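You operate a simulated robot arm through the tools that you are given. There is no shell and no other tool. Be economical: measure what you need, move in short steps, check, and stop when the job is done.

The job below is to be done with a simulated two-armed robot. You get a single attempt, and the scene is never put back.

JOB
Take the pan from the top of the oil bench and leave it on the top of the green cabinet. Push the upper wide drawer shut. Close the cup hatch. Open the left bench drawer, put the sample tin from the top of the jug table in the inside of the left bench drawer and shut the drawer again. Take the cap off the green can on the top of the jug table and lay it down there. Put the green clip from the top of the sample table on the top of the jug table and the orange clip on the wall top by the chutes. Take the purple beaker and leave it on top of the brown spare pulley on the far bay of the belt shelf. Fetch the blue beaker and set it on top of the teal parts box. Press the test button two times. Stack the change pulley marked "65" from the bench top on top of the change pulley marked "72". Pull the grit drawer open. The order is free. Set down upright: purple beaker, blue beaker.

The check looks at the end state, three seconds after you hand in, the way a careful person would. Anything else that was tipped, shoved, dropped, spilled or broken makes it a failure. A push-on lid holds only when it is set on centred and level and pressed home; a screw cap is set on level and turned clockwise until tight.

ROBOT AND FRAMES
Two 7-joint arms with two-finger grippers on one trunk, on a base that drives. Base frame: it is fixed to the floor where the robot stands at the start and does not move with it; the origin is under the middle of the robot, x ahead of it, y to its left, z up. Units: mm, degrees, N and s.
The left shoulder is at the start at [60, 179, 1023], the right one opposite. With the tool pointing down near the work surface each hand reaches from about 100 to 300 mm from the robot's upright axis, wherever it stands, measured 20 degrees to its own side. Places, roughly: blue beaker (6x6x7 cm) [-2600, 0, 800]; change pulley [-1250, -4000, 1000]; clip [-2750, -1750, 750]; cup hatch [-800, -800, 600]; green can (6x6x13 cm) [-1200, -1900, 800]; grit drawer [-1500, 2200, 600]; inside of the left bench drawer [-1300, -4000, 700]; left bench drawer [-1300, -3900, 700]; pan (10x9x5 cm) [500, 0, 800]; purple beaker (6x6x7 cm) [-1400, 4000, 800]; sample tin (6x6x6 cm) [-1200, -1800, 800]; spare pulley (10x10x7 cm) [600, 5700, 1100]; teal parts box (11x7x5 cm) [-2100, 4900, 200]; test button [-2600, -500, 800]; top of the green cabinet [600, -1300, 900]; top of the jug table [-1100, -1900, 800]; upper wide drawer [300, -1000, 600]; wall top by the chutes [-2700, 1700, 700]. Payload 1.96 kg a hand.
The tool frame of a hand sits at the grasp point between the pads (the TCP): z along the fingers, y along the line on which they close. The tips reach 20 mm beyond it. The gripper opens to 72 mm. The gripper's body begins 38 mm behind the TCP.
Orientation is that of the tool frame in the base frame, as [roll, pitch, yaw] about the fixed x, y, z axes, in that order (R = Rz(yaw) Ry(pitch) Rx(roll)). With the fingers straight down and closing along the base's y, the tool's x points along the base's -x, its y along +y and its z along -z.

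CONTROLS
- The arms move only by the tool play_rows. It takes "left_increments", "right_increments" or both (then of equal length, played together; a hand with none holds still); each is a list of rows, each a list of 6 numbers: the shift along the tool's x, y, z in mm, then the turn, a rotation vector about the tool's x, y, z in degrees. In form: [[tx, ty, tz, rx, ry, rz], ...]. A call has 1 to 8 rows; each row is the pose to reach, as a shift and turn from the pose commanded when the call began, along the tool's axes at that moment. "left_jaw" and "right_jaw" are, for a hand that has rows, the opening, from 0 (shut) to 1 (fully open), set as the call begins (left out, the last holds). Rows are played at 5 a second. More than 50 mm and 8.6 degrees between two rows, or a gripper value outside its range, and nothing of the call is played. Where a pose cannot be reached the arm comes as near as it can. A force on the tool above 40 N (or 10 N above the force at the start of the call, whichever is more), or a blocked arm, ends the call early, and 0.2 s more pass. Each finger travels about 153 mm/s and halts on what it meets, pressing with about 38 N; the grip force reading is that of the motor and also rises with nothing between the fingers. The clock runs only during rows and for 0.2 s after the last one: add rows that repeat a pose to give the fingers time. The reply holds the time, the measured pose of the TCP, the force on the tool along the base axes, the opening and the grip force, in the units named above and with some noise, with the torque about the TCP (base axes, N m) and any sound that the robot's microphone picked up.
- Cameras (640 x 400 px; columns grow to the right, rows downward): "scene" is now at [4.2, 12.3, 1553.5]; the picture's right is [0.29, -0.96, 0.00], its down [-0.78, -0.24, -0.57] and it looks along [0.55, 0.17, -0.82] (base axes); focal length 279 px, centre (320, 200). "left" rides on the left gripper at [71, -19, -82] in its tool frame; the picture's right is [0.26, 0.97, 0.00], its down [-0.67, 0.18, -0.72] and it looks along [-0.69, 0.19, 0.70] (tool axes); focal length 280 px, centre (320, 200). "right" rides on the right gripper at [71, 19, -82] in its tool frame; the picture's right is [-0.26, 0.96, 0.00], its down [-0.67, -0.18, -0.72] and it looks along [-0.69, -0.19, 0.70] (tool axes); focal length 280 px, centre (320, 200). There is no depth. A picture from a camera that has moved, and an enlarged one, comes with that camera's place and axes in the base frame and with its lens. The place of the scene camera against the robot may be out by one fixed shift of up to 25 mm in any direction.
- camera(camera): a new picture of that camera. The clock stands still meanwhile.
- slide_trunk(by): slides the trunk up (or, below 0, down) by that many mm; the arms and the scene camera ride with it, the base frame stays. It gives what a move gives, with no picture.
- base_move(legs): drives the robot by 1 to 6 legs, each [ahead, left, turn to the left] in mm, mm and degrees, along the robot's own axes; the way and the turn of a leg run together, so that a leg with both is an arc; at most 1500 mm and 180 degrees a leg. The arms and the cameras ride along, it lands a little off, and it stops where it bumps. It gives what a move gives.
- pan_tilt(pan, tilt): turns the head with the scene camera to pan (to the left, within 86 degrees either way) and tilt (down, from -29 to 69), counted from straight ahead of the robot. It gives what a move gives.
- enlarge(camera, box): a new picture of the part [left, top, right, bottom] of that camera's present view, enlarged. The clock stands still meanwhile.
- job_done(): hands the job in; it is judged then, once.

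Go step by step. Nothing tells you exact positions but the pictures and the camera data: compare them with the known pose of the tool, close in by small moves and look again before you grip or let go. The budget is 535 turns and 320 pictures, counting those below and the enlarged ones. Unless the task says otherwise, let go and move clear before handing in.

The tools are called after "Emit:" as a command line: name --argument value ..., lists and objects as JSON in quotes. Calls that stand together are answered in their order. play_rows: Moves the arms, as the interface text tells. Its arguments: {"type":"object","properties":{"left_increments":{"type":"array","items":{"type":"array","items":{"type":"number"}}},"left_jaw":{"type":"number"},"right_increments":{"type":"array","items":{"type":"array","items":{"type":"number"}}},"right_jaw":{"type":"number"}},"required":[]} The other tools are called the same way: slide_trunk (by) slides the trunk up or down; base_move (legs) drives the base; pan_tilt (pan, tilt) turns the head that bears the scene camera; camera (camera) takes a picture; enlarge (camera, box) takes an enlarged picture of a part of a camera's view; job_done () hands the job in.

At the start:

```text
clock: 0.0
left_position: [442.8, 267.1, 984.4]
left_ee_rot: [-180.0, 0.0, 179.9]
left_force: [-0.4, -0.6, 0.3]
left_ft_torque: [0.02, -0.03, 0.04]
left_opening: 71.8
left_grasp_force: 0.1
right_position: [379.0, -133.3, 1048.3]
right_ee_rot: [180.0, 0.1, 180.0]
right_force: [0.3, 1.0, 0.2]
right_ft_torque: [-0.04, 0.03, -0.01]
right_opening: 71.8
right_grasp_force: 0.1
trunk travel left (down, up): [-668.0, 322.0]
robot x, y, heading: [-0.7, 1.8, 0.1]
head pan, tilt: [16.9, 55.0]
```

scene: 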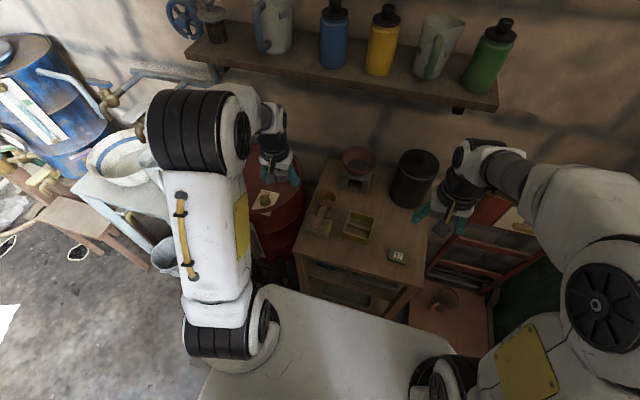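
right: 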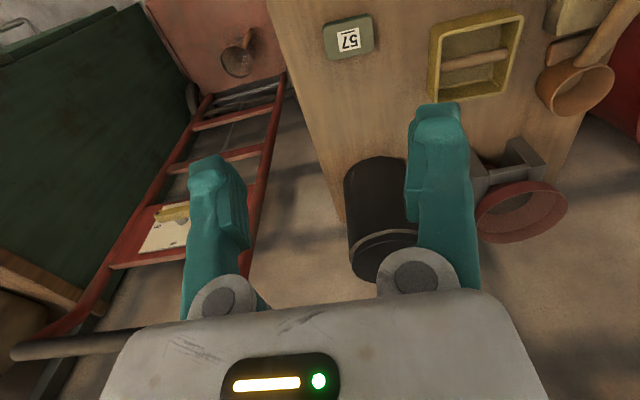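
left: 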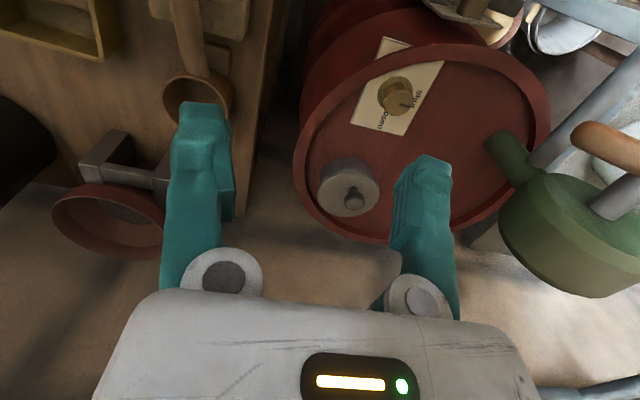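

I see the oil bench ahead with a pan on it (orange-brown, wooden handle) and I start by enlarging the bench to find the pan.

Emit:
enlarge --camera "scene" --box '[260, 130, 460, 280]'

Emit:
pan_tilt --pan -50 --tilt 35

Emit:
camera --camera "scene"

```text
2.67 times, centred on (360, 205) of scene
camera zoom: at [4.2, 12.3, 1553.5], right [0.29, -0.96, 0.0], down [-0.78, -0.24, -0.57], along [0.55, 0.17, -0.82], focal length 744 px, centre (213, 187)
```

zoom: 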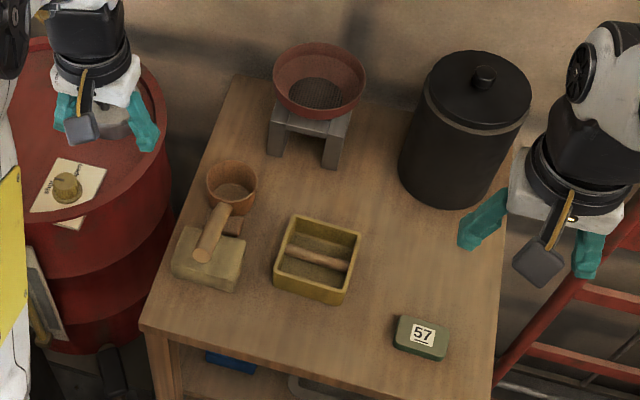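

```text
clock: 1.4
left_position: [442.6, 266.7, 984.3]
left_ee_rot: [180.0, -0.1, 180.0]
left_force: [-0.1, 0.0, -0.5]
left_ft_torque: [-0.02, 0.0, 0.01]
left_opening: 71.8
left_grasp_force: 0.1
right_position: [377.9, -135.8, 1049.1]
right_ee_rot: [179.9, 0.0, 179.9]
right_force: [0.7, 0.6, 0.1]
right_ft_torque: [0.01, 0.0, -0.02]
right_opening: 71.8
right_grasp_force: 0.1
trunk travel left (down, up): [-668.0, 322.0]
robot x, y, heading: [4.0, -2.9, -0.1]
head pan, tilt: [-50.0, 35.0]
```

```text
315 pictures are left
camera scene: at [-8.2, -76.1, 1581.7], right [-0.77, -0.64, 0.0], down [-0.37, 0.44, -0.82], along [0.53, -0.63, -0.57], focal length 279 px, centre (320, 200)
```

scene: 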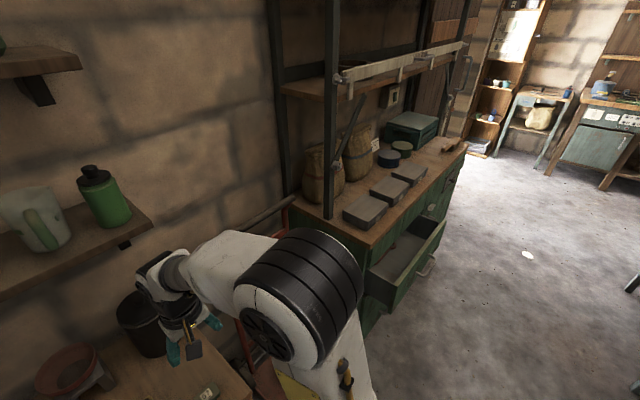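

The pan is the yellow tray with the wooden bar near [460, 24, ~780]. I bring the right hand over it while starting to turn it.

Emit:
play_rows --right_increments '[[-10, 20, 12, 0, 0, -8], [-20, 40, 25, 0, 0, -16], [-29, 60, 37, 0, 0, -24], [-39, 80, 50, 0, 0, -32], [-48, 100, 62, 0, 0, -40], [-58, 120, 75, 0, 0, -48], [-67, 140, 87, 0, 0, -56], [-77, 158, 100, 0, 0, -64]]' --right_jaw 0.5

Emit:
camera --camera "right"

Emit:
pan_tilt --pan 0 --tilt 60

Emit:
camera --camera "scene"

```text
clock: 3.2
left_position: [443.9, 266.9, 983.3]
left_ee_rot: [-180.0, 0.0, -179.9]
left_force: [0.6, 0.1, 0.3]
left_ft_torque: [-0.02, 0.0, 0.01]
left_opening: 72.0
left_grasp_force: 0.0
right_position: [454.4, 24.9, 949.5]
right_ee_rot: [-180.0, -0.2, -115.7]
right_force: [0.0, -0.7, 1.1]
right_ft_torque: [-0.03, -0.03, 0.03]
right_opening: 36.1
right_grasp_force: 0.1
trunk travel left (down, up): [-668.0, 322.0]
robot x, y, heading: [0.4, -0.9, 0.1]
head pan, tilt: [-50.0, 35.0]
```

```text
314 pictures are left
camera right: at [407.7, -30.6, 1032.5], right [-0.75, 0.66, 0.0], down [0.46, 0.53, 0.71], along [0.47, 0.54, -0.7], focal length 280 px, centre (320, 200)
```

right: 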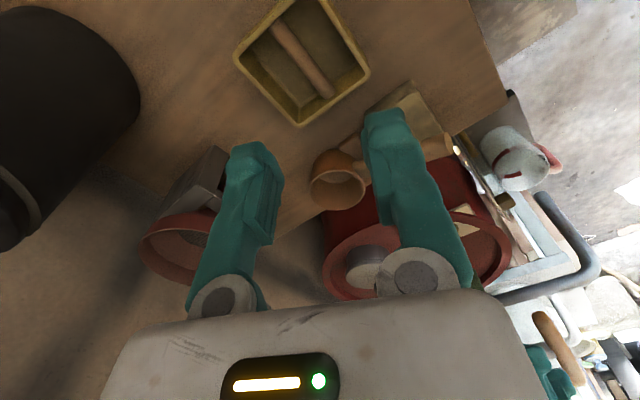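

```text
clock: 4.4
left_position: [442.0, 266.7, 983.5]
left_ee_rot: [-180.0, 0.1, 180.0]
left_force: [0.3, -0.5, -0.3]
left_ft_torque: [-0.02, -0.03, 0.02]
left_opening: 71.9
left_grasp_force: 0.0
right_position: [455.0, 24.9, 950.6]
right_ee_rot: [-180.0, 0.0, -116.0]
right_force: [0.2, -0.5, -0.1]
right_ft_torque: [-0.01, -0.02, 0.0]
right_opening: 36.0
right_grasp_force: 0.0
trunk travel left (down, up): [-668.0, 322.0]
robot x, y, heading: [1.0, 1.3, -0.0]
head pan, tilt: [0.0, 60.0]
```

```text
313 pictures are left
camera scene: at [1.8, -8.8, 1547.4], right [0.0, -1.0, 0.0], down [-0.87, 0.0, -0.5], along [0.5, 0.0, -0.87], focal length 279 px, centre (320, 200)
```

scene: 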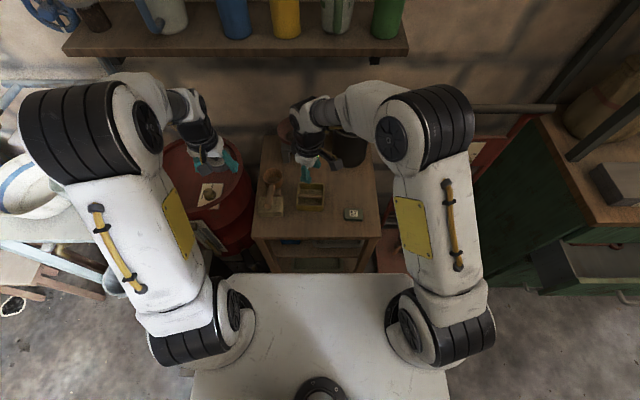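

The bar lies nearly along y at about [476, 25, 780]. I line the hand up over it, at z 850, and check.

Emit:
play_rows --right_increments '[[-3, -6, 25, 0, 0, -7], [-6, -12, 50, 0, 0, -14], [-9, -19, 75, 0, 0, -20.5], [-9, -19, 100, 0, 0, -20.5]]' --right_jaw 0.5

Emit:
enlarge --camera "scene" --box '[250, 130, 410, 230]'

Emit:
camera --camera "right"

```text
clock: 5.4
left_position: [444.1, 267.0, 982.9]
left_ee_rot: [-180.0, 0.1, 179.9]
left_force: [0.7, -0.7, -0.2]
left_ft_torque: [-0.03, 0.03, 0.0]
left_opening: 72.0
left_grasp_force: 0.1
right_position: [477.0, 23.2, 848.7]
right_ee_rot: [-179.9, 0.0, -95.5]
right_force: [-0.5, -0.1, -0.1]
right_ft_torque: [0.02, -0.03, 0.03]
right_opening: 36.1
right_grasp_force: 0.0
trunk travel left (down, up): [-668.0, 322.0]
robot x, y, heading: [0.2, 1.1, 0.1]
head pan, tilt: [0.0, 60.0]
```

```text
4.00 times, centred on (330, 180) of scene
camera zoom: at [2.3, -8.4, 1547.4], right [0.0, -1.0, 0.0], down [-0.87, 0.0, -0.5], along [0.5, 0.0, -0.87], focal length 1116 px, centre (280, 280)
```

zoom: 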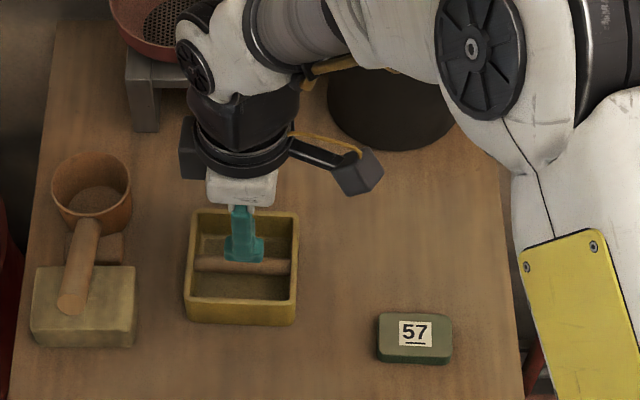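

```text
311 pictures are left
camera right: at [451.9, -44.8, 932.1], right [-0.94, 0.35, 0.0], down [0.25, 0.65, 0.72], along [0.25, 0.67, -0.7], focal length 280 px, centre (320, 200)
```

right: 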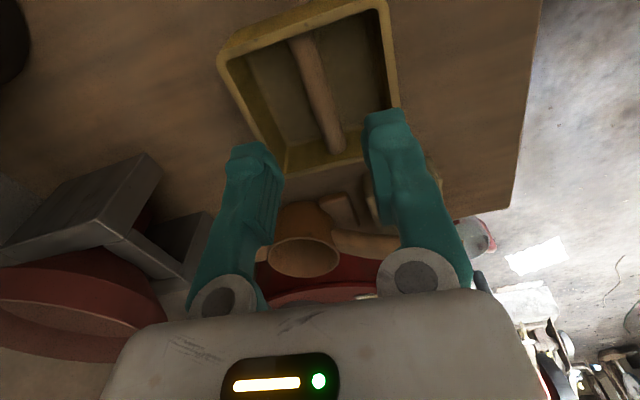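

The bar sits centred between the fingers. I lower to z≈785.

Emit:
play_rows --right_increments '[[0, 0, 25, 0, 0, 0], [0, 0, 45, 0, 0, 0], [0, 0, 55, 0, 0, 0], [0, 0, 63, 0, 0, 0]]'

Emit:
enlarge --camera "scene" --box '[250, 130, 410, 230]'

Emit:
camera --camera "right"

```text
clock: 6.4
left_position: [444.6, 267.5, 984.4]
left_ee_rot: [180.0, -0.1, -180.0]
left_force: [0.4, 1.0, -0.2]
left_ft_torque: [-0.02, -0.06, -0.03]
left_opening: 71.9
left_grasp_force: 0.0
right_position: [476.6, 23.6, 784.9]
right_ee_rot: [180.0, 0.0, -95.5]
right_force: [-0.9, 1.2, -0.5]
right_ft_torque: [0.05, 0.01, 0.04]
right_opening: 36.0
right_grasp_force: 0.0
trunk travel left (down, up): [-668.0, 322.0]
robot x, y, heading: [0.9, 0.3, 0.2]
head pan, tilt: [0.0, 60.0]
```

```text
4.00 times, centred on (330, 180) of scene
camera zoom: at [2.1, -8.6, 1547.4], right [0.0, -1.0, 0.0], down [-0.87, 0.0, -0.5], along [0.5, 0.0, -0.87], focal length 1116 px, centre (280, 280)
```

zoom: 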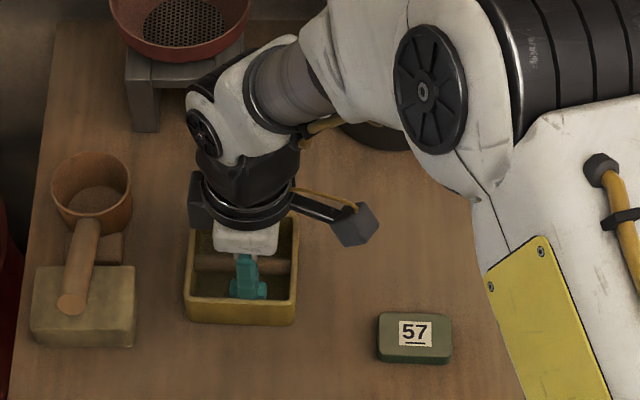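

```text
309 pictures are left
camera right: at [451.3, -46.3, 867.2], right [-0.94, 0.35, 0.0], down [0.25, 0.65, 0.72], along [0.25, 0.67, -0.7], focal length 280 px, centre (320, 200)
```

right: 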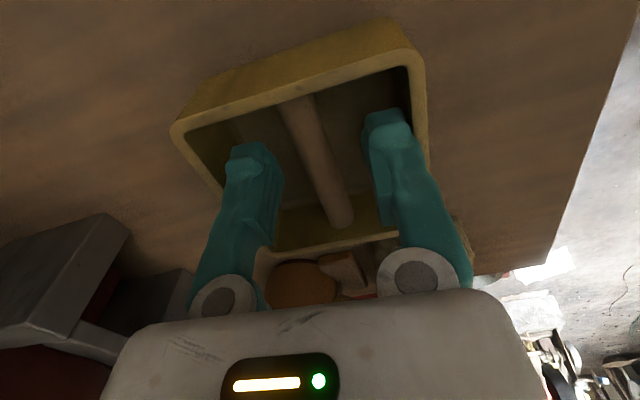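

The fingers straddle the bar inside the tray, so I close and then lift.

Emit:
play_rows --right_increments '[[0, 0, 0, 0, 0, 0], [0, 0, 0, 0, 0, 0], [0, 0, 0, 0, 0, 0]]' --right_jaw 0

Emit:
play_rows --right_increments '[[0, 0, -15, 0, 0, 0], [0, 0, -45, 0, 0, 0], [0, 0, -80, 0, 0, 0], [0, 0, -120, 0, 0, 0]]'

Emit:
camera --camera "scene"

```text
clock: 7.2
left_position: [442.1, 267.4, 984.1]
left_ee_rot: [180.0, 0.2, 179.9]
left_force: [-0.6, -0.5, -0.4]
left_ft_torque: [0.03, 0.0, 0.02]
left_opening: 72.2
left_grasp_force: 0.1
right_position: [477.7, 24.6, 785.7]
right_ee_rot: [-179.8, 0.1, -95.5]
right_force: [7.0, 1.5, 22.0]
right_ft_torque: [0.02, -0.1, 0.02]
right_opening: 5.9
right_grasp_force: 29.3
trunk travel left (down, up): [-668.0, 322.0]
robot x, y, heading: [-3.5, 0.4, -0.0]
head pan, tilt: [0.0, 60.0]
```

```text
clock: 8.2
left_position: [442.2, 266.1, 983.8]
left_ee_rot: [179.9, 0.0, 179.9]
left_force: [0.0, 0.4, 0.0]
left_ft_torque: [0.0, -0.02, 0.01]
left_opening: 72.1
left_grasp_force: 0.0
right_position: [475.3, 22.0, 906.0]
right_ee_rot: [180.0, 0.0, -95.5]
right_force: [-0.4, -0.1, -0.3]
right_ft_torque: [-0.01, -0.01, 0.0]
right_opening: 0.0
right_grasp_force: 29.5
trunk travel left (down, up): [-668.0, 322.0]
robot x, y, heading: [-2.1, 4.2, -0.1]
head pan, tilt: [0.0, 60.0]
```

```text
308 pictures are left
camera scene: at [0.7, -8.8, 1547.3], right [0.0, -1.0, 0.0], down [-0.87, 0.0, -0.5], along [0.5, 0.0, -0.87], focal length 279 px, centre (320, 200)
```

scene: 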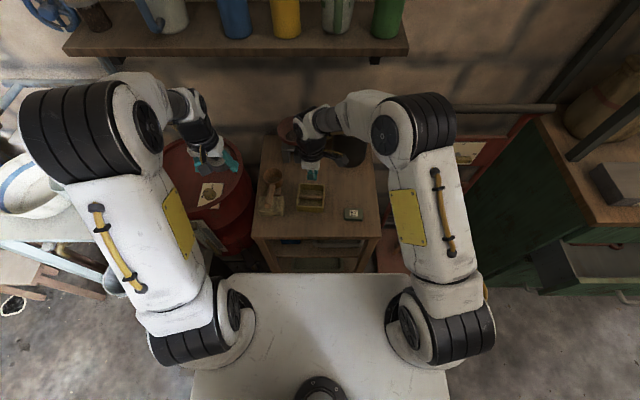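

The fingers pinched only the top of the bar and slipped off; the pan did not move. I reopen and go deeper.

Emit:
play_rows --right_increments '[[0, 0, 0, 0, 0, 0], [0, 0, 40, 0, 0, 0], [0, 0, 80, 0, 0, 0], [0, 0, 110, 0, 0, 0], [0, 0, 120, 0, 0, 0], [0, 0, 126, 0, 0, 0], [0, 0, 132, 0, 0, 0], [0, 0, 136, 0, 0, 0]]' --right_jaw 0.5

Emit:
camera --camera "right"

```text
clock: 10.0
left_position: [442.7, 267.2, 983.8]
left_ee_rot: [180.0, -0.1, -180.0]
left_force: [0.1, -0.9, -0.4]
left_ft_torque: [0.04, 0.02, -0.01]
left_opening: 71.9
left_grasp_force: 0.2
right_position: [476.2, 23.3, 770.1]
right_ee_rot: [-180.0, 0.0, -95.6]
right_force: [0.4, -0.2, -0.1]
right_ft_torque: [-0.01, -0.02, -0.02]
right_opening: 36.1
right_grasp_force: 0.2
trunk travel left (down, up): [-668.0, 322.0]
robot x, y, heading: [2.2, -1.3, 0.0]
head pan, tilt: [0.0, 60.0]
```

```text
307 pictures are left
camera right: at [451.4, -46.1, 852.8], right [-0.94, 0.35, 0.0], down [0.25, 0.65, 0.72], along [0.25, 0.67, -0.7], focal length 280 px, centre (320, 200)
```

right: 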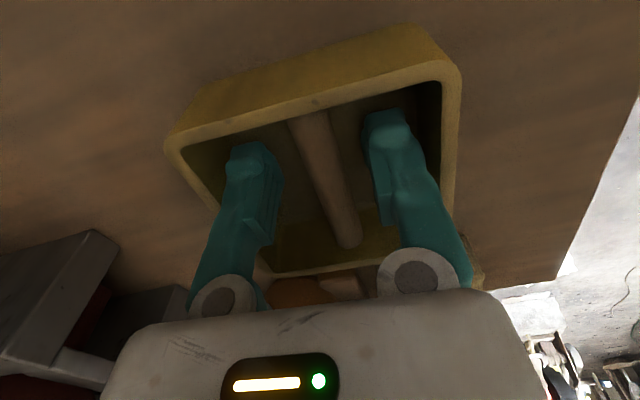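

Still no contact; I go a few millimetres deeper watching the force, then grip.

Emit:
play_rows --right_increments '[[0, 0, 3, 0, 0, 0], [0, 0, 6, 0, 0, 0], [0, 0, 9, 0, 0, 0]]'

Emit:
play_rows --right_increments '[[0, 0, 0, 0, 0, 0], [0, 0, 0, 0, 0, 0], [0, 0, 0, 0, 0, 0]]' --right_jaw 0

Emit:
camera --camera "right"

```text
clock: 10.8
left_position: [439.9, 267.0, 985.5]
left_ee_rot: [180.0, 0.1, 180.0]
left_force: [-1.1, 0.0, 0.0]
left_ft_torque: [0.04, 0.0, -0.03]
left_opening: 72.1
left_grasp_force: 0.1
right_position: [477.6, 23.7, 764.7]
right_ee_rot: [-179.4, 0.3, -95.5]
right_force: [3.0, -4.1, 37.8]
right_ft_torque: [-0.03, 0.54, 0.17]
right_opening: 36.1
right_grasp_force: 0.0
trunk travel left (down, up): [-668.0, 322.0]
robot x, y, heading: [1.4, -4.1, -0.1]
head pan, tilt: [0.0, 60.0]
```

```text
clock: 11.1
left_position: [442.4, 267.2, 983.9]
left_ee_rot: [180.0, 0.0, -180.0]
left_force: [1.1, 0.0, 0.1]
left_ft_torque: [0.01, 0.04, -0.02]
left_opening: 71.9
left_grasp_force: 0.1
right_position: [475.5, 24.7, 762.3]
right_ee_rot: [-179.9, 0.1, -95.5]
right_force: [-7.5, -0.9, 17.2]
right_ft_torque: [0.07, 0.08, 0.13]
right_opening: 5.9
right_grasp_force: 34.9
trunk travel left (down, up): [-668.0, 322.0]
robot x, y, heading: [-1.1, -0.2, -0.1]
head pan, tilt: [0.0, 60.0]
stopped in row 1 (right hand): the force on the tool passed its limit at 64 N (the readings are from after the stop); the commanded pose is now the measured one
```

```text
306 pictures are left
camera right: at [450.5, -44.8, 845.5], right [-0.94, 0.35, 0.0], down [0.25, 0.65, 0.72], along [0.25, 0.67, -0.7], focal length 280 px, centre (320, 200)
```

right: 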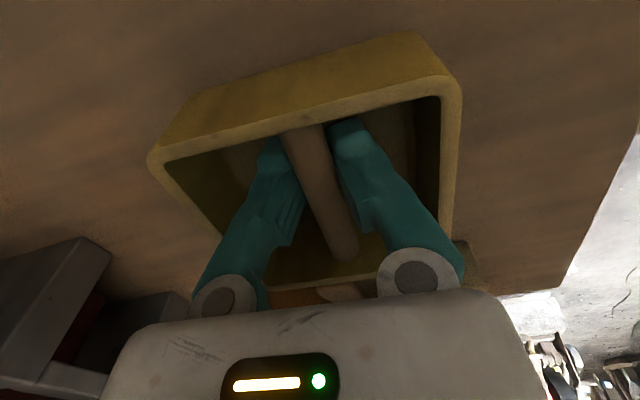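

Tips touched the tray floor and the fingers closed on the bar. I hold and lift gently.

Emit:
play_rows --right_increments '[[0, 0, -1, 0, 0, 0], [0, 0, -2, 0, 0, 0], [0, 0, -10, 0, 0, 0], [0, 0, -25, 0, 0, 0], [0, 0, -40, 0, 0, 0]]'

Emit:
camera --camera "right"

```text
clock: 12.3
left_position: [443.2, 266.8, 982.7]
left_ee_rot: [-180.0, 0.0, 179.9]
left_force: [0.1, 0.4, -0.2]
left_ft_torque: [-0.01, 0.02, 0.03]
left_opening: 71.8
left_grasp_force: 0.1
right_position: [475.2, 23.7, 802.7]
right_ee_rot: [-179.9, 0.1, -95.3]
right_force: [-0.5, 0.7, -1.0]
right_ft_torque: [-0.03, 0.01, 0.02]
right_opening: 5.7
right_grasp_force: 34.4
trunk travel left (down, up): [-668.0, 322.0]
robot x, y, heading: [0.5, -1.8, -0.0]
head pan, tilt: [0.0, 60.0]
```

```text
305 pictures are left
camera right: at [450.0, -46.4, 884.2], right [-0.94, 0.35, 0.0], down [0.25, 0.65, 0.72], along [0.25, 0.67, -0.7], focal length 280 px, centre (320, 200)
```

right: 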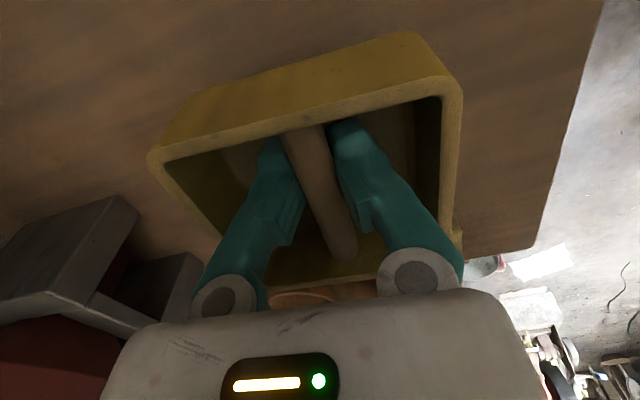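

The pan is held by its bar. I raise and retract the hand, then look toward the green cabinet.

Emit:
play_rows --right_increments '[[0, 0, -40, 0, 0, 0], [0, 0, -80, 0, 0, 0], [0, 0, -120, 0, 0, 0], [23, 31, -140, 0, 0, 0], [46, 62, -160, 0, 0, 0], [69, 94, -180, 0, 0, 0]]'

Emit:
pan_tilt --pan -75 --tilt 30

Emit:
camera --camera "scene"

```text
clock: 13.7
left_position: [442.7, 267.1, 985.3]
left_ee_rot: [-180.0, 0.2, -179.9]
left_force: [-0.8, 0.2, 0.0]
left_ft_torque: [0.01, -0.03, 0.01]
left_opening: 72.0
left_grasp_force: 0.1
right_position: [374.6, -35.7, 984.3]
right_ee_rot: [-179.9, 0.1, -95.5]
right_force: [-0.1, 0.1, -1.8]
right_ft_torque: [-0.01, -0.03, 0.0]
right_opening: 5.9
right_grasp_force: 34.2
trunk travel left (down, up): [-668.0, 322.0]
robot x, y, heading: [-0.9, -0.0, -0.1]
head pan, tilt: [0.0, 60.0]
```

```text
clock: 15.1
left_position: [442.8, 266.8, 984.3]
left_ee_rot: [-180.0, 0.0, -179.9]
left_force: [-0.5, -1.0, -0.5]
left_ft_torque: [-0.04, 0.02, -0.01]
left_opening: 71.9
left_grasp_force: 0.0
right_position: [376.3, -36.1, 984.3]
right_ee_rot: [-179.9, 0.1, -95.5]
right_force: [0.2, 0.3, -0.9]
right_ft_torque: [0.02, 0.03, 0.04]
right_opening: 6.1
right_grasp_force: 34.5
trunk travel left (down, up): [-668.0, 322.0]
robot x, y, heading: [2.1, -1.6, -0.2]
head pan, tilt: [-75.0, 30.0]
```

```text
304 pictures are left
camera scene: at [-41.3, -96.1, 1589.5], right [-0.97, -0.26, 0.0], down [-0.13, 0.48, -0.87], along [0.22, -0.84, -0.5], focal length 279 px, centre (320, 200)
```

scene: 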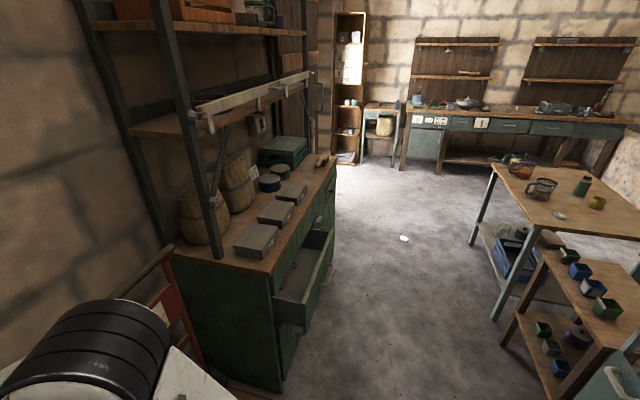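

The cabinet top runs along x>309 from y −750 to −1820. I back off 250 and drive right 1450 to stand in front of its far end.

Emit:
base_move --legs '[[-250, 0, 0], [0, -1450, 0]]'

Emit:
pan_tilt --pan 0 --tilt 45

Emit:
camera --camera "scene"

```text
clock: 23.6
left_position: [211.2, -1142.9, 984.1]
left_ee_rot: [-180.0, 0.0, -178.0]
left_force: [0.3, -0.7, 0.2]
left_ft_torque: [0.02, -0.01, -0.01]
left_opening: 72.2
left_grasp_force: 0.1
right_position: [155.4, -1449.2, 983.6]
right_ee_rot: [-179.8, 0.2, -93.5]
right_force: [-0.6, -0.7, -1.6]
right_ft_torque: [-0.03, -0.01, -0.01]
right_opening: 6.2
right_grasp_force: 33.8
trunk travel left (down, up): [-668.0, 322.0]
robot x, y, heading: [-225.9, -1424.7, 1.7]
head pan, tilt: [-75.0, 30.0]
```

```text
clock: 25.1
left_position: [211.6, -1144.1, 984.1]
left_ee_rot: [-179.9, 0.0, -178.1]
left_force: [0.0, -0.2, -0.4]
left_ft_torque: [-0.01, 0.04, -0.07]
left_opening: 72.2
left_grasp_force: 0.0
right_position: [154.8, -1446.9, 984.2]
right_ee_rot: [-179.9, 0.1, -93.5]
right_force: [0.4, 0.5, -1.0]
right_ft_torque: [-0.03, -0.05, 0.02]
right_opening: 5.9
right_grasp_force: 34.3
trunk travel left (down, up): [-668.0, 322.0]
robot x, y, heading: [-223.1, -1425.8, 1.9]
head pan, tilt: [0.0, 45.0]
```

```text
303 pictures are left
camera scene: at [-205.5, -1434.3, 1566.9], right [0.03, -1.0, 0.0], down [-0.71, -0.02, -0.71], along [0.71, 0.02, -0.71], focal length 279 px, centre (320, 200)
```

scene: 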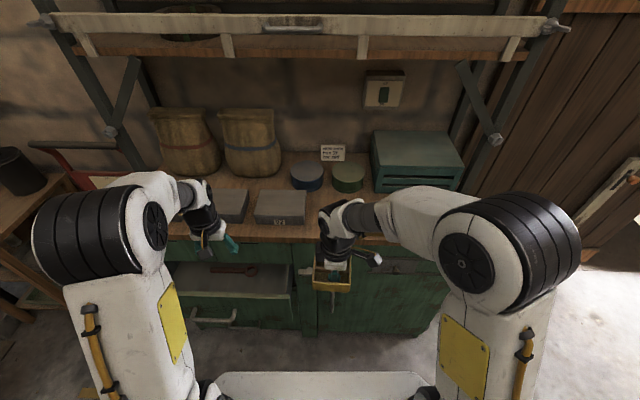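

There's free cabinet top right of the gray blocks, around [405, −1490]. I drive forward a bit and extend the right hand over it.

Emit:
base_move --legs '[[110, -20, -1.8]]'

Emit:
play_rows --right_increments '[[0, -40, -10, 0, 0, 0], [0, -80, -10, 0, 0, 0], [0, -110, -10, 0, 0, 0]]'

Emit:
camera --camera "scene"

Emit:
camera --camera "right"

```text
clock: 26.3
left_position: [329.9, -1174.7, 983.5]
left_ee_rot: [-180.0, 0.1, -179.9]
left_force: [0.2, 0.0, -0.1]
left_ft_torque: [-0.02, 0.0, 0.02]
left_opening: 72.2
left_grasp_force: 0.0
right_position: [263.8, -1478.3, 984.7]
right_ee_rot: [180.0, 0.1, -95.4]
right_force: [0.3, 0.1, -1.3]
right_ft_torque: [-0.04, -0.03, -0.02]
right_opening: 5.9
right_grasp_force: 33.9
trunk travel left (down, up): [-668.0, 322.0]
robot x, y, heading: [-115.3, -1443.5, -0.0]
head pan, tilt: [0.0, 45.0]
```

```text
clock: 27.1
left_position: [329.1, -1176.1, 983.8]
left_ee_rot: [180.0, -0.1, -179.7]
left_force: [0.5, 0.0, 0.7]
left_ft_torque: [-0.01, 0.0, -0.07]
left_opening: 72.0
left_grasp_force: 0.2
right_position: [372.6, -1489.0, 991.5]
right_ee_rot: [-180.0, 0.2, -95.3]
right_force: [0.5, 0.4, -0.7]
right_ft_torque: [-0.03, 0.02, 0.01]
right_opening: 5.7
right_grasp_force: 35.0
trunk travel left (down, up): [-668.0, 322.0]
robot x, y, heading: [-115.5, -1442.6, 0.2]
head pan, tilt: [0.0, 45.0]
```

```text
302 pictures are left
camera scene: at [-95.4, -1452.6, 1566.9], right [0.0, -1.0, 0.0], down [-0.71, 0.0, -0.71], along [0.71, 0.0, -0.71], focal length 279 px, centre (320, 200)
```

scene: 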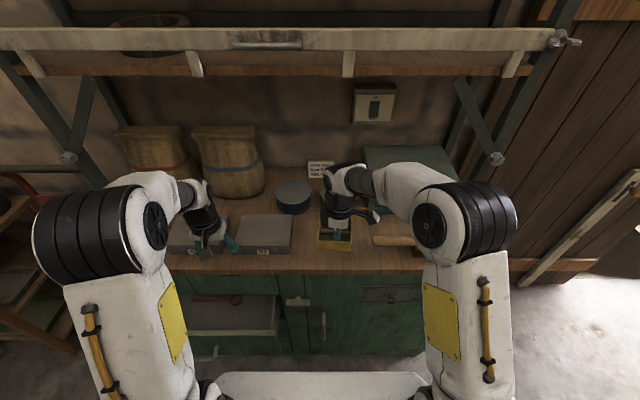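

```text
301 pictures are left
camera right: at [347.2, -1558.4, 1075.1], right [-0.94, 0.35, 0.0], down [0.24, 0.65, 0.72], along [0.25, 0.67, -0.7], focal length 280 px, centre (320, 200)
```

right: 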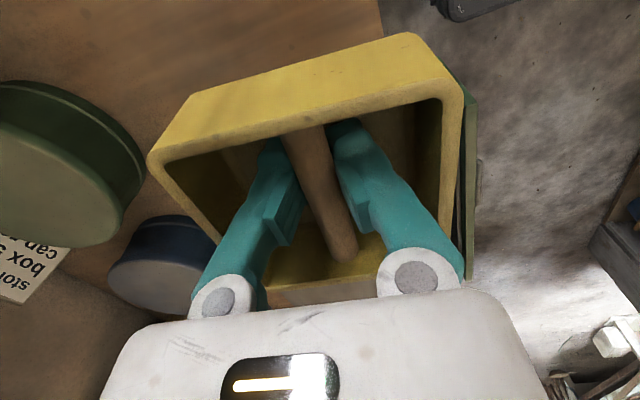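

The target spot is clear. I go 28 mm further in and lower toward the top in small steps.

Emit:
play_rows --right_increments '[[0, -14, 0, 0, 0, 0], [0, -28, 0, 0, 0, 0], [0, -28, 15, 0, 0, 0], [0, -28, 30, 0, 0, 0], [0, -28, 40, 0, 0, 0], [0, -28, 45, 0, 0, 0], [0, -28, 50, 0, 0, 0]]'

Emit:
camera --camera "right"

Emit:
enlarge --camera "scene" --box '[240, 160, 440, 285]'

```text
clock: 28.7
left_position: [328.9, -1175.1, 983.4]
left_ee_rot: [180.0, 0.0, -179.9]
left_force: [0.6, 0.4, -0.2]
left_ft_torque: [0.02, 0.03, -0.02]
left_opening: 72.0
left_grasp_force: 0.0
right_position: [401.5, -1490.7, 945.0]
right_ee_rot: [-180.0, 0.0, -95.3]
right_force: [0.2, 0.2, -1.7]
right_ft_torque: [-0.01, 0.03, 0.0]
right_opening: 6.3
right_grasp_force: 34.2
right hand out of reach, approached as far as the arm can: row 1, 2, 3
trunk travel left (down, up): [-668.0, 322.0]
robot x, y, heading: [-112.6, -1439.2, 0.4]
head pan, tilt: [0.0, 45.0]
```

```text
300 pictures are left
camera right: at [375.4, -1560.8, 1026.5], right [-0.94, 0.35, 0.0], down [0.24, 0.65, 0.72], along [0.25, 0.67, -0.7], focal length 280 px, centre (320, 200)
```

right: 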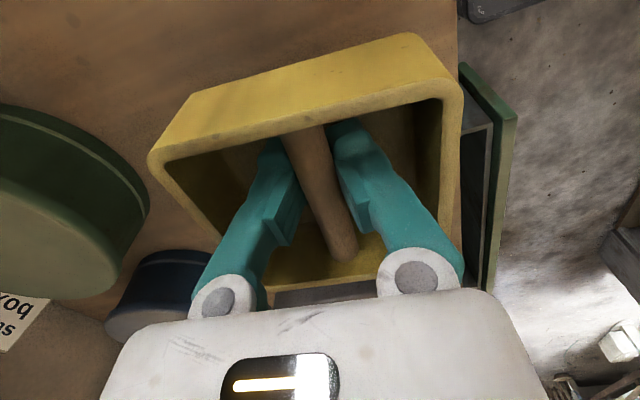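

```text
3.20 times, centred on (340, 222) of scene
camera zoom: at [-95.8, -1452.6, 1566.9], right [0.0, -1.0, 0.0], down [-0.71, 0.0, -0.71], along [0.71, 0.0, -0.71], focal length 892 px, centre (256, 128)
```

zoom: 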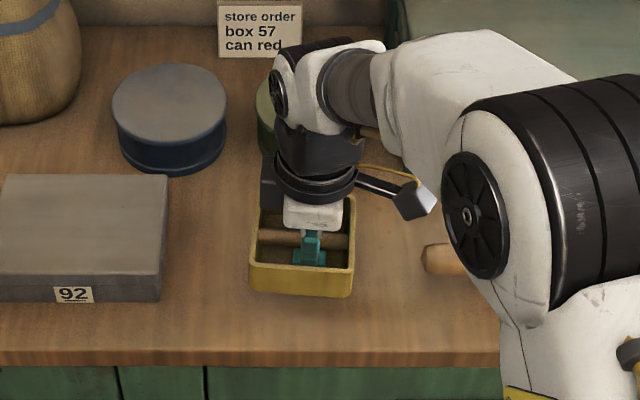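

Clear all round. I keep lowering until contact.

Emit:
play_rows --right_increments '[[0, 0, 5, 0, 0, 0], [0, 0, 10, 0, 0, 0], [0, 0, 14, 0, 0, 0], [0, 0, 18, 0, 0, 0], [0, 0, 22, 0, 0, 0], [0, 0, 26, 0, 0, 0], [0, 0, 30, 0, 0, 0], [0, 0, 34, 0, 0, 0]]'

```text
clock: 30.5
left_position: [329.2, -1174.7, 984.3]
left_ee_rot: [180.0, -0.1, -179.8]
left_force: [0.3, 0.0, 0.0]
left_ft_torque: [0.0, -0.01, -0.02]
left_opening: 71.8
left_grasp_force: 0.0
right_position: [401.3, -1491.8, 909.1]
right_ee_rot: [-179.9, 0.0, -95.2]
right_force: [-0.1, -0.7, -1.3]
right_ft_torque: [0.04, -0.03, 0.02]
right_opening: 6.2
right_grasp_force: 34.4
trunk travel left (down, up): [-668.0, 322.0]
robot x, y, heading: [-111.6, -1446.3, 0.1]
head pan, tilt: [0.0, 45.0]
```

Emit:
play_rows --right_increments '[[0, 0, 4, 0, 0, 0], [0, 0, 8, 0, 0, 0], [0, 0, 12, 0, 0, 0], [0, 0, 16, 0, 0, 0], [0, 0, 20, 0, 0, 0], [0, 0, 24, 0, 0, 0], [0, 0, 28, 0, 0, 0], [0, 0, 32, 0, 0, 0]]'

Emit:
enlarge --camera "scene" --box '[240, 160, 440, 285]'

```text
clock: 31.4
left_position: [326.5, -1175.9, 983.7]
left_ee_rot: [-180.0, 0.1, -179.8]
left_force: [-0.4, -0.1, -0.1]
left_ft_torque: [-0.02, 0.03, -0.04]
left_opening: 72.1
left_grasp_force: 0.0
right_position: [402.1, -1490.8, 903.4]
right_ee_rot: [-179.2, 0.3, -95.3]
right_force: [-6.3, -0.9, 20.3]
right_ft_torque: [-0.61, 0.61, -0.17]
right_opening: 5.9
right_grasp_force: 34.4
trunk travel left (down, up): [-668.0, 322.0]
robot x, y, heading: [-112.2, -1442.2, 0.1]
head pan, tilt: [0.0, 45.0]
stopped in row 4 (right hand): the force on the tool passed its limit at 45 N (the readings are from after the stop); the commanded pose is now the measured one
```

```text
3.20 times, centred on (340, 222) of scene
camera zoom: at [-99.8, -1452.5, 1567.1], right [0.0, -1.0, 0.0], down [-0.71, 0.0, -0.71], along [0.71, 0.0, -0.71], focal length 892 px, centre (256, 128)
```

zoom: 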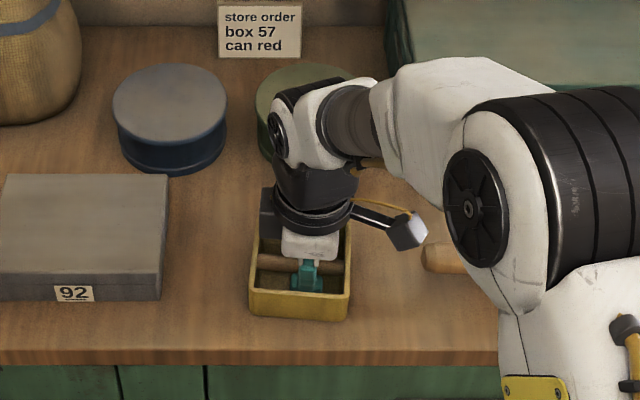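

The pan is down on the top. I open the fingers and lift away.

Emit:
play_rows --right_increments '[[0, 0, 0, 0, 0, 0], [0, 0, 0, 0, 0, 0], [0, 0, -40, 0, 0, 0], [0, 0, -80, 0, 0, 0], [0, 30, -100, 0, 0, 0], [0, 70, -100, 0, 0, 0]]' --right_jaw 0.5

Emit:
camera --camera "scene"

```text
clock: 31.9
left_position: [326.8, -1175.4, 983.5]
left_ee_rot: [-180.0, 0.1, -179.9]
left_force: [-0.1, 0.1, -0.5]
left_ft_torque: [-0.03, 0.01, 0.02]
left_opening: 71.9
left_grasp_force: 0.0
right_position: [406.1, -1490.6, 904.5]
right_ee_rot: [-178.6, 0.4, -95.3]
right_force: [-1.1, -0.5, 15.4]
right_ft_torque: [-0.05, 0.06, 0.03]
right_opening: 29.4
right_grasp_force: 0.0
trunk travel left (down, up): [-668.0, 322.0]
robot x, y, heading: [-112.2, -1444.1, 0.2]
head pan, tilt: [0.0, 45.0]
stopped in row 2 (right hand): the force on the tool passed its limit at 41 N (the readings are from after the stop); the commanded pose is now the measured one
```

```text
297 pictures are left
camera scene: at [-99.0, -1452.7, 1566.7], right [0.0, -1.0, 0.0], down [-0.71, 0.0, -0.71], along [0.71, 0.0, -0.71], focal length 279 px, centre (320, 200)
```

scene: 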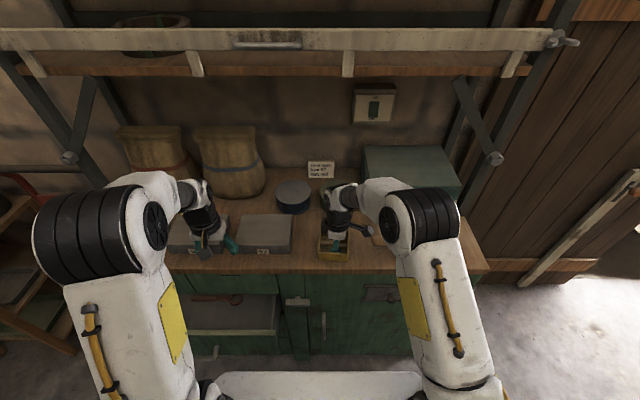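

The fingers are open around the bar; I lift straight up.

Emit:
play_rows --right_increments '[[0, 0, -10, 0, 0, 0], [0, 0, -40, 0, 0, 0], [0, 0, -80, 0, 0, 0], [0, 30, -100, 0, 0, 0], [0, 70, -100, 0, 0, 0], [0, 110, -100, 0, 0, 0], [0, 150, -100, 0, 0, 0]]'

Emit:
pan_tilt --pan 15 --tilt 50

Emit:
camera --camera "scene"

```text
clock: 33.5
left_position: [328.0, -1175.1, 984.6]
left_ee_rot: [-180.0, 0.0, -179.7]
left_force: [0.5, 0.2, -0.4]
left_ft_torque: [0.0, -0.02, -0.01]
left_opening: 71.9
left_grasp_force: 0.0
right_position: [252.8, -1475.1, 1001.3]
right_ee_rot: [-178.7, 0.4, -95.3]
right_force: [-0.9, -0.6, 0.6]
right_ft_torque: [0.0, -0.02, -0.02]
right_opening: 36.1
right_grasp_force: 0.1
trunk travel left (down, up): [-668.0, 322.0]
robot x, y, heading: [-110.2, -1441.4, 0.1]
head pan, tilt: [0.0, 45.0]
```

```text
clock: 34.2
left_position: [328.3, -1175.5, 983.9]
left_ee_rot: [180.0, 0.0, -179.8]
left_force: [0.5, -0.1, -0.3]
left_ft_torque: [-0.03, 0.01, 0.01]
left_opening: 72.0
left_grasp_force: 0.0
right_position: [255.7, -1476.1, 1000.0]
right_ee_rot: [-178.9, 0.4, -95.4]
right_force: [-0.5, 0.3, -0.1]
right_ft_torque: [-0.01, -0.01, -0.01]
right_opening: 36.2
right_grasp_force: 0.1
trunk travel left (down, up): [-668.0, 322.0]
robot x, y, heading: [-109.6, -1440.2, 0.3]
head pan, tilt: [15.0, 50.0]
```

```text
296 pictures are left
camera scene: at [-102.7, -1432.7, 1560.0], right [0.26, -0.97, 0.0], down [-0.74, -0.2, -0.64], along [0.62, 0.17, -0.77], focal length 279 px, centre (320, 200)
```

scene: 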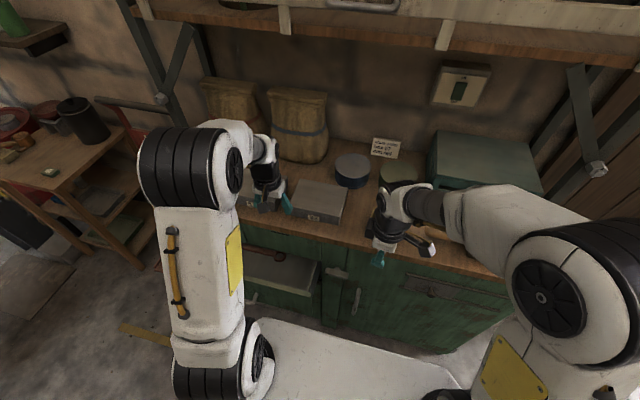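

The pan is placed. Next the drawer: I back up and move left to face it.

Emit:
base_move --legs '[[-230, 0, 0], [0, 360, 0]]'

Emit:
pan_tilt --pan 0 --tilt 45

Emit:
camera --camera "scene"

```text
clock: 37.9
left_position: [98.8, -819.5, 984.0]
left_ee_rot: [-180.0, 0.0, -179.8]
left_force: [1.3, 0.4, 0.6]
left_ft_torque: [-0.02, 0.02, 0.0]
left_opening: 72.0
left_grasp_force: 0.0
right_position: [23.2, -1118.1, 999.5]
right_ee_rot: [-178.7, 0.5, -95.3]
right_force: [0.0, -0.1, -0.4]
right_ft_torque: [-0.06, -0.02, -0.01]
right_opening: 35.9
right_grasp_force: 0.1
trunk travel left (down, up): [-668.0, 322.0]
robot x, y, heading: [-342.8, -1087.6, 0.2]
head pan, tilt: [15.0, 50.0]
```

```text
clock: 38.6
left_position: [99.0, -820.5, 983.7]
left_ee_rot: [-180.0, 0.0, -179.8]
left_force: [-0.1, -1.0, -0.3]
left_ft_torque: [0.02, 0.0, -0.01]
left_opening: 72.0
left_grasp_force: 0.1
right_position: [24.4, -1120.3, 999.2]
right_ee_rot: [-178.8, 0.4, -95.3]
right_force: [0.3, 0.3, -0.1]
right_ft_torque: [-0.01, 0.02, -0.02]
right_opening: 35.9
right_grasp_force: 0.0
trunk travel left (down, up): [-668.0, 322.0]
robot x, y, heading: [-341.8, -1084.0, -0.2]
head pan, tilt: [0.0, 45.0]
```

```text
295 pictures are left
camera scene: at [-326.5, -1096.8, 1566.9], right [0.0, -1.0, 0.0], down [-0.71, 0.0, -0.71], along [0.71, 0.0, -0.71], focal length 279 px, centre (320, 200)
```

scene: 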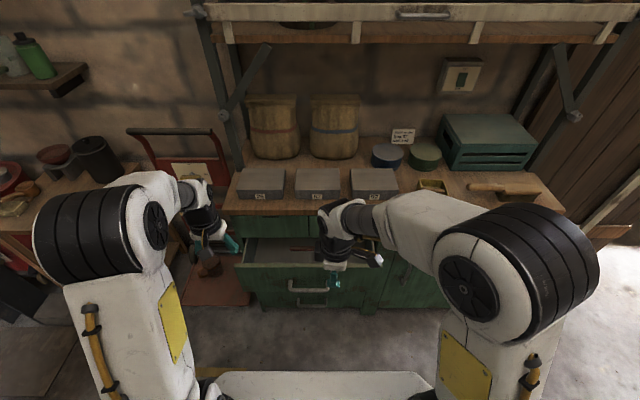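

The drawer's panel stands at about x≈210, y −800…−1306, with its bow handle centred at y≈−1055. I retract the left hand, lower the trunk, and bring the closed right hand in front of the panel right of the handle.

Emit:
play_rows --left_increments '[[40, 0, -20, 0, 0, 0], [80, 0, -40, 0, 0, 0], [120, 0, -60, 0, 0, 0], [160, 0, -60, 0, 0, 0]]' --right_increments '[[20, 0, 0, 0, 0, 0], [40, 0, 0, 0, 0, 0], [60, 0, 0, 0, 0, 0], [70, 0, 0, 0, 0, 0]]' --right_jaw 0

Emit:
slide_trunk --by -220

Emit:
play_rows --right_increments '[[0, 0, 30, 0, 0, 0], [0, 0, 60, 0, 0, 0], [0, 0, 90, 0, 0, 0], [0, 0, 110, 0, 0, 0]]'

Emit:
camera --camera "scene"

```text
clock: 39.6
left_position: [-61.1, -820.5, 1044.4]
left_ee_rot: [180.0, 0.1, -179.8]
left_force: [0.3, 0.0, -0.3]
left_ft_torque: [-0.02, -0.04, -0.04]
left_opening: 71.8
left_grasp_force: 0.1
right_position: [16.2, -1190.4, 999.6]
right_ee_rot: [-178.6, 0.3, -95.3]
right_force: [-0.4, 1.0, -0.9]
right_ft_torque: [0.01, -0.02, 0.0]
right_opening: 0.0
right_grasp_force: 29.2
trunk travel left (down, up): [-668.0, 322.0]
robot x, y, heading: [-342.1, -1086.9, 0.1]
head pan, tilt: [0.0, 45.0]
```

```text
clock: 42.0
left_position: [-60.0, -819.6, 824.6]
left_ee_rot: [180.0, 0.0, -179.9]
left_force: [0.9, 0.7, -0.3]
left_ft_torque: [0.0, 0.01, 0.0]
left_opening: 72.3
left_grasp_force: 0.1
right_position: [18.9, -1189.9, 779.5]
right_ee_rot: [-178.9, 0.4, -95.3]
right_force: [0.6, -0.2, 0.1]
right_ft_torque: [-0.01, 0.0, 0.0]
right_opening: 0.0
right_grasp_force: 29.9
trunk travel left (down, up): [-448.0, 542.0]
robot x, y, heading: [-341.0, -1088.0, 0.4]
head pan, tilt: [0.0, 45.0]
```

```text
clock: 43.0
left_position: [-59.8, -820.0, 824.4]
left_ee_rot: [-179.9, 0.0, -179.8]
left_force: [0.8, 0.1, -0.2]
left_ft_torque: [0.04, -0.03, -0.01]
left_opening: 72.0
left_grasp_force: 0.1
right_position: [19.0, -1189.7, 668.8]
right_ee_rot: [-178.8, 0.4, -95.3]
right_force: [0.4, -0.6, -0.5]
right_ft_torque: [-0.01, -0.03, -0.03]
right_opening: 0.0
right_grasp_force: 29.3
trunk travel left (down, up): [-448.0, 542.0]
robot x, y, heading: [-344.2, -1090.6, 0.2]
head pan, tilt: [0.0, 45.0]
```

```text
294 pictures are left
camera scene: at [-326.3, -1096.7, 1346.9], right [0.0, -1.0, 0.0], down [-0.71, 0.0, -0.71], along [0.71, 0.0, -0.71], focal length 279 px, centre (320, 200)
```

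scene: 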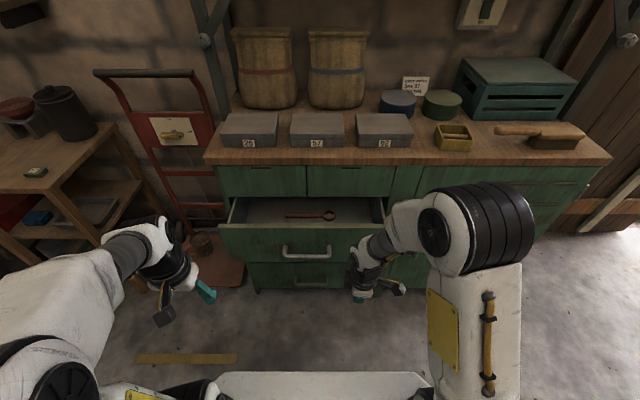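

Clear view: the open drawer's panel spans z≈512–698. I tilt the right fingers forward so the tips lead, then drive toward it.

Emit:
play_rows --right_increments '[[0, 0, 5, 8, 0, 0], [0, 0, 10, 16, 0, 0], [0, 0, 15, 24, 0, 0], [0, 0, 20, 32, 0, 0], [0, 0, 25, 40, 0, 0], [0, 0, 30, 48, 0, 0], [0, 0, 35, 55, 0, 0]]'

Emit:
base_move --legs '[[140, 0, 0]]'

Emit:
camera --camera "scene"

```text
clock: 44.6
left_position: [-60.1, -819.9, 824.5]
left_ee_rot: [179.9, 0.0, -179.8]
left_force: [-0.5, -0.2, 0.7]
left_ft_torque: [-0.02, 0.03, 0.0]
left_opening: 72.0
left_grasp_force: 0.0
right_position: [27.2, -1189.8, 639.7]
right_ee_rot: [-122.9, 0.8, -95.8]
right_force: [-0.1, 0.4, 0.6]
right_ft_torque: [-0.01, 0.0, -0.02]
right_opening: 0.0
right_grasp_force: 30.0
right hand out of reach, approached as far as the arm can: row 5, 6
trunk travel left (down, up): [-448.0, 542.0]
robot x, y, heading: [-345.2, -1086.7, 0.3]
head pan, tilt: [0.0, 45.0]
```

```text
clock: 45.9
left_position: [79.3, -818.8, 824.2]
left_ee_rot: [-180.0, -0.1, -179.9]
left_force: [-0.6, -0.5, 0.4]
left_ft_torque: [0.04, 0.04, 0.02]
left_opening: 71.9
left_grasp_force: 0.1
right_position: [164.2, -1190.2, 638.1]
right_ee_rot: [-123.0, 0.6, -96.0]
right_force: [0.3, 0.4, 0.0]
right_ft_torque: [0.0, 0.0, 0.02]
right_opening: 0.0
right_grasp_force: 29.7
trunk travel left (down, up): [-448.0, 542.0]
robot x, y, heading: [-206.5, -1083.7, 0.3]
head pan, tilt: [0.0, 45.0]
```

```text
293 pictures are left
camera scene: at [-187.8, -1096.2, 1346.8], right [0.0, -1.0, 0.0], down [-0.71, 0.0, -0.71], along [0.71, 0.0, -0.71], focal length 279 px, centre (320, 200)
```

scene: 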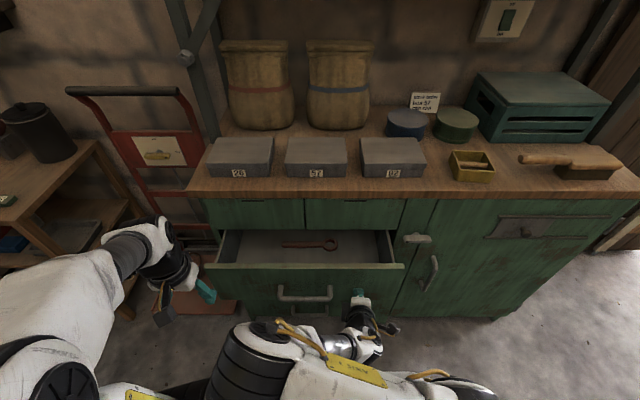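

Emit:
base_move --legs '[[95, 0, 0]]'

Emit:
camera --camera "scene"

```text
clock: 47.0
left_position: [172.9, -819.8, 823.3]
left_ee_rot: [-180.0, -0.1, -180.0]
left_force: [-0.4, 0.0, -0.1]
left_ft_torque: [-0.04, 0.01, -0.01]
left_opening: 72.1
left_grasp_force: 0.0
right_position: [259.9, -1189.6, 639.2]
right_ee_rot: [-122.9, 0.6, -96.0]
right_force: [0.8, 0.4, -1.1]
right_ft_torque: [-0.01, -0.03, 0.0]
right_opening: 0.1
right_grasp_force: 29.2
trunk travel left (down, up): [-448.0, 542.0]
robot x, y, heading: [-110.9, -1087.5, 0.1]
head pan, tilt: [0.0, 45.0]
```

```text
292 pictures are left
camera scene: at [-93.2, -1096.0, 1346.8], right [0.0, -1.0, 0.0], down [-0.71, 0.0, -0.71], along [0.71, 0.0, -0.71], focal length 279 px, centre (320, 200)
```

scene: 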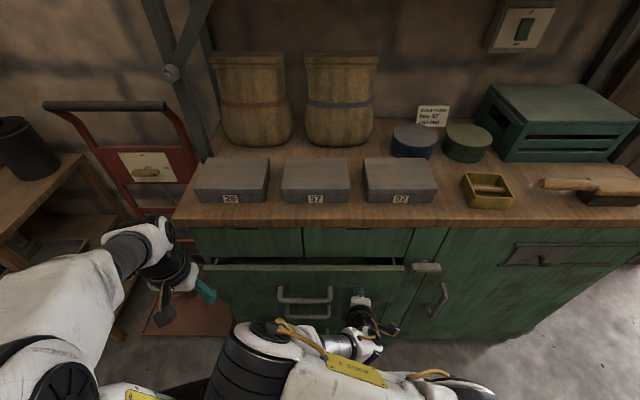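

The drawer is moving in freely. A little more forward.

Emit:
base_move --legs '[[35, 0, 0]]'

Emit:
enlarge --camera "scene" --box '[180, 200, 460, 375]'

```text
clock: 47.9
left_position: [210.1, -818.0, 824.2]
left_ee_rot: [179.9, -0.2, -180.0]
left_force: [-0.2, 0.6, 0.1]
left_ft_torque: [-0.01, 0.0, 0.03]
left_opening: 71.9
left_grasp_force: 0.0
right_position: [295.4, -1190.4, 638.7]
right_ee_rot: [-122.8, 0.6, -96.0]
right_force: [0.7, 0.1, 0.4]
right_ft_torque: [0.02, -0.04, 0.04]
right_opening: 0.0
right_grasp_force: 29.8
trunk travel left (down, up): [-448.0, 542.0]
robot x, y, heading: [-73.8, -1088.8, 0.0]
head pan, tilt: [0.0, 45.0]
```

```text
2.29 times, centred on (320, 288) of scene
camera zoom: at [-56.8, -1095.9, 1346.8], right [0.0, -1.0, 0.0], down [-0.71, 0.0, -0.71], along [0.71, 0.0, -0.71], focal length 637 px, centre (320, 0)
```

zoom: 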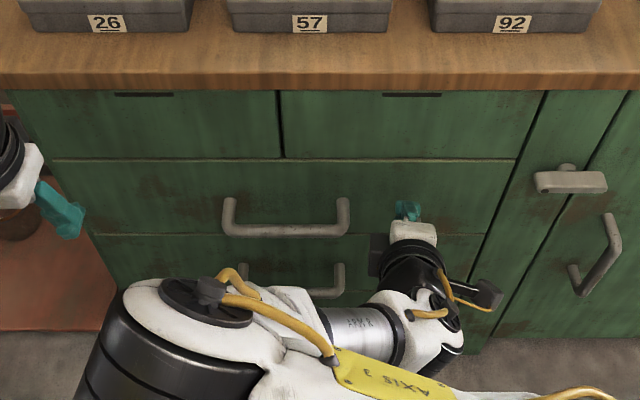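

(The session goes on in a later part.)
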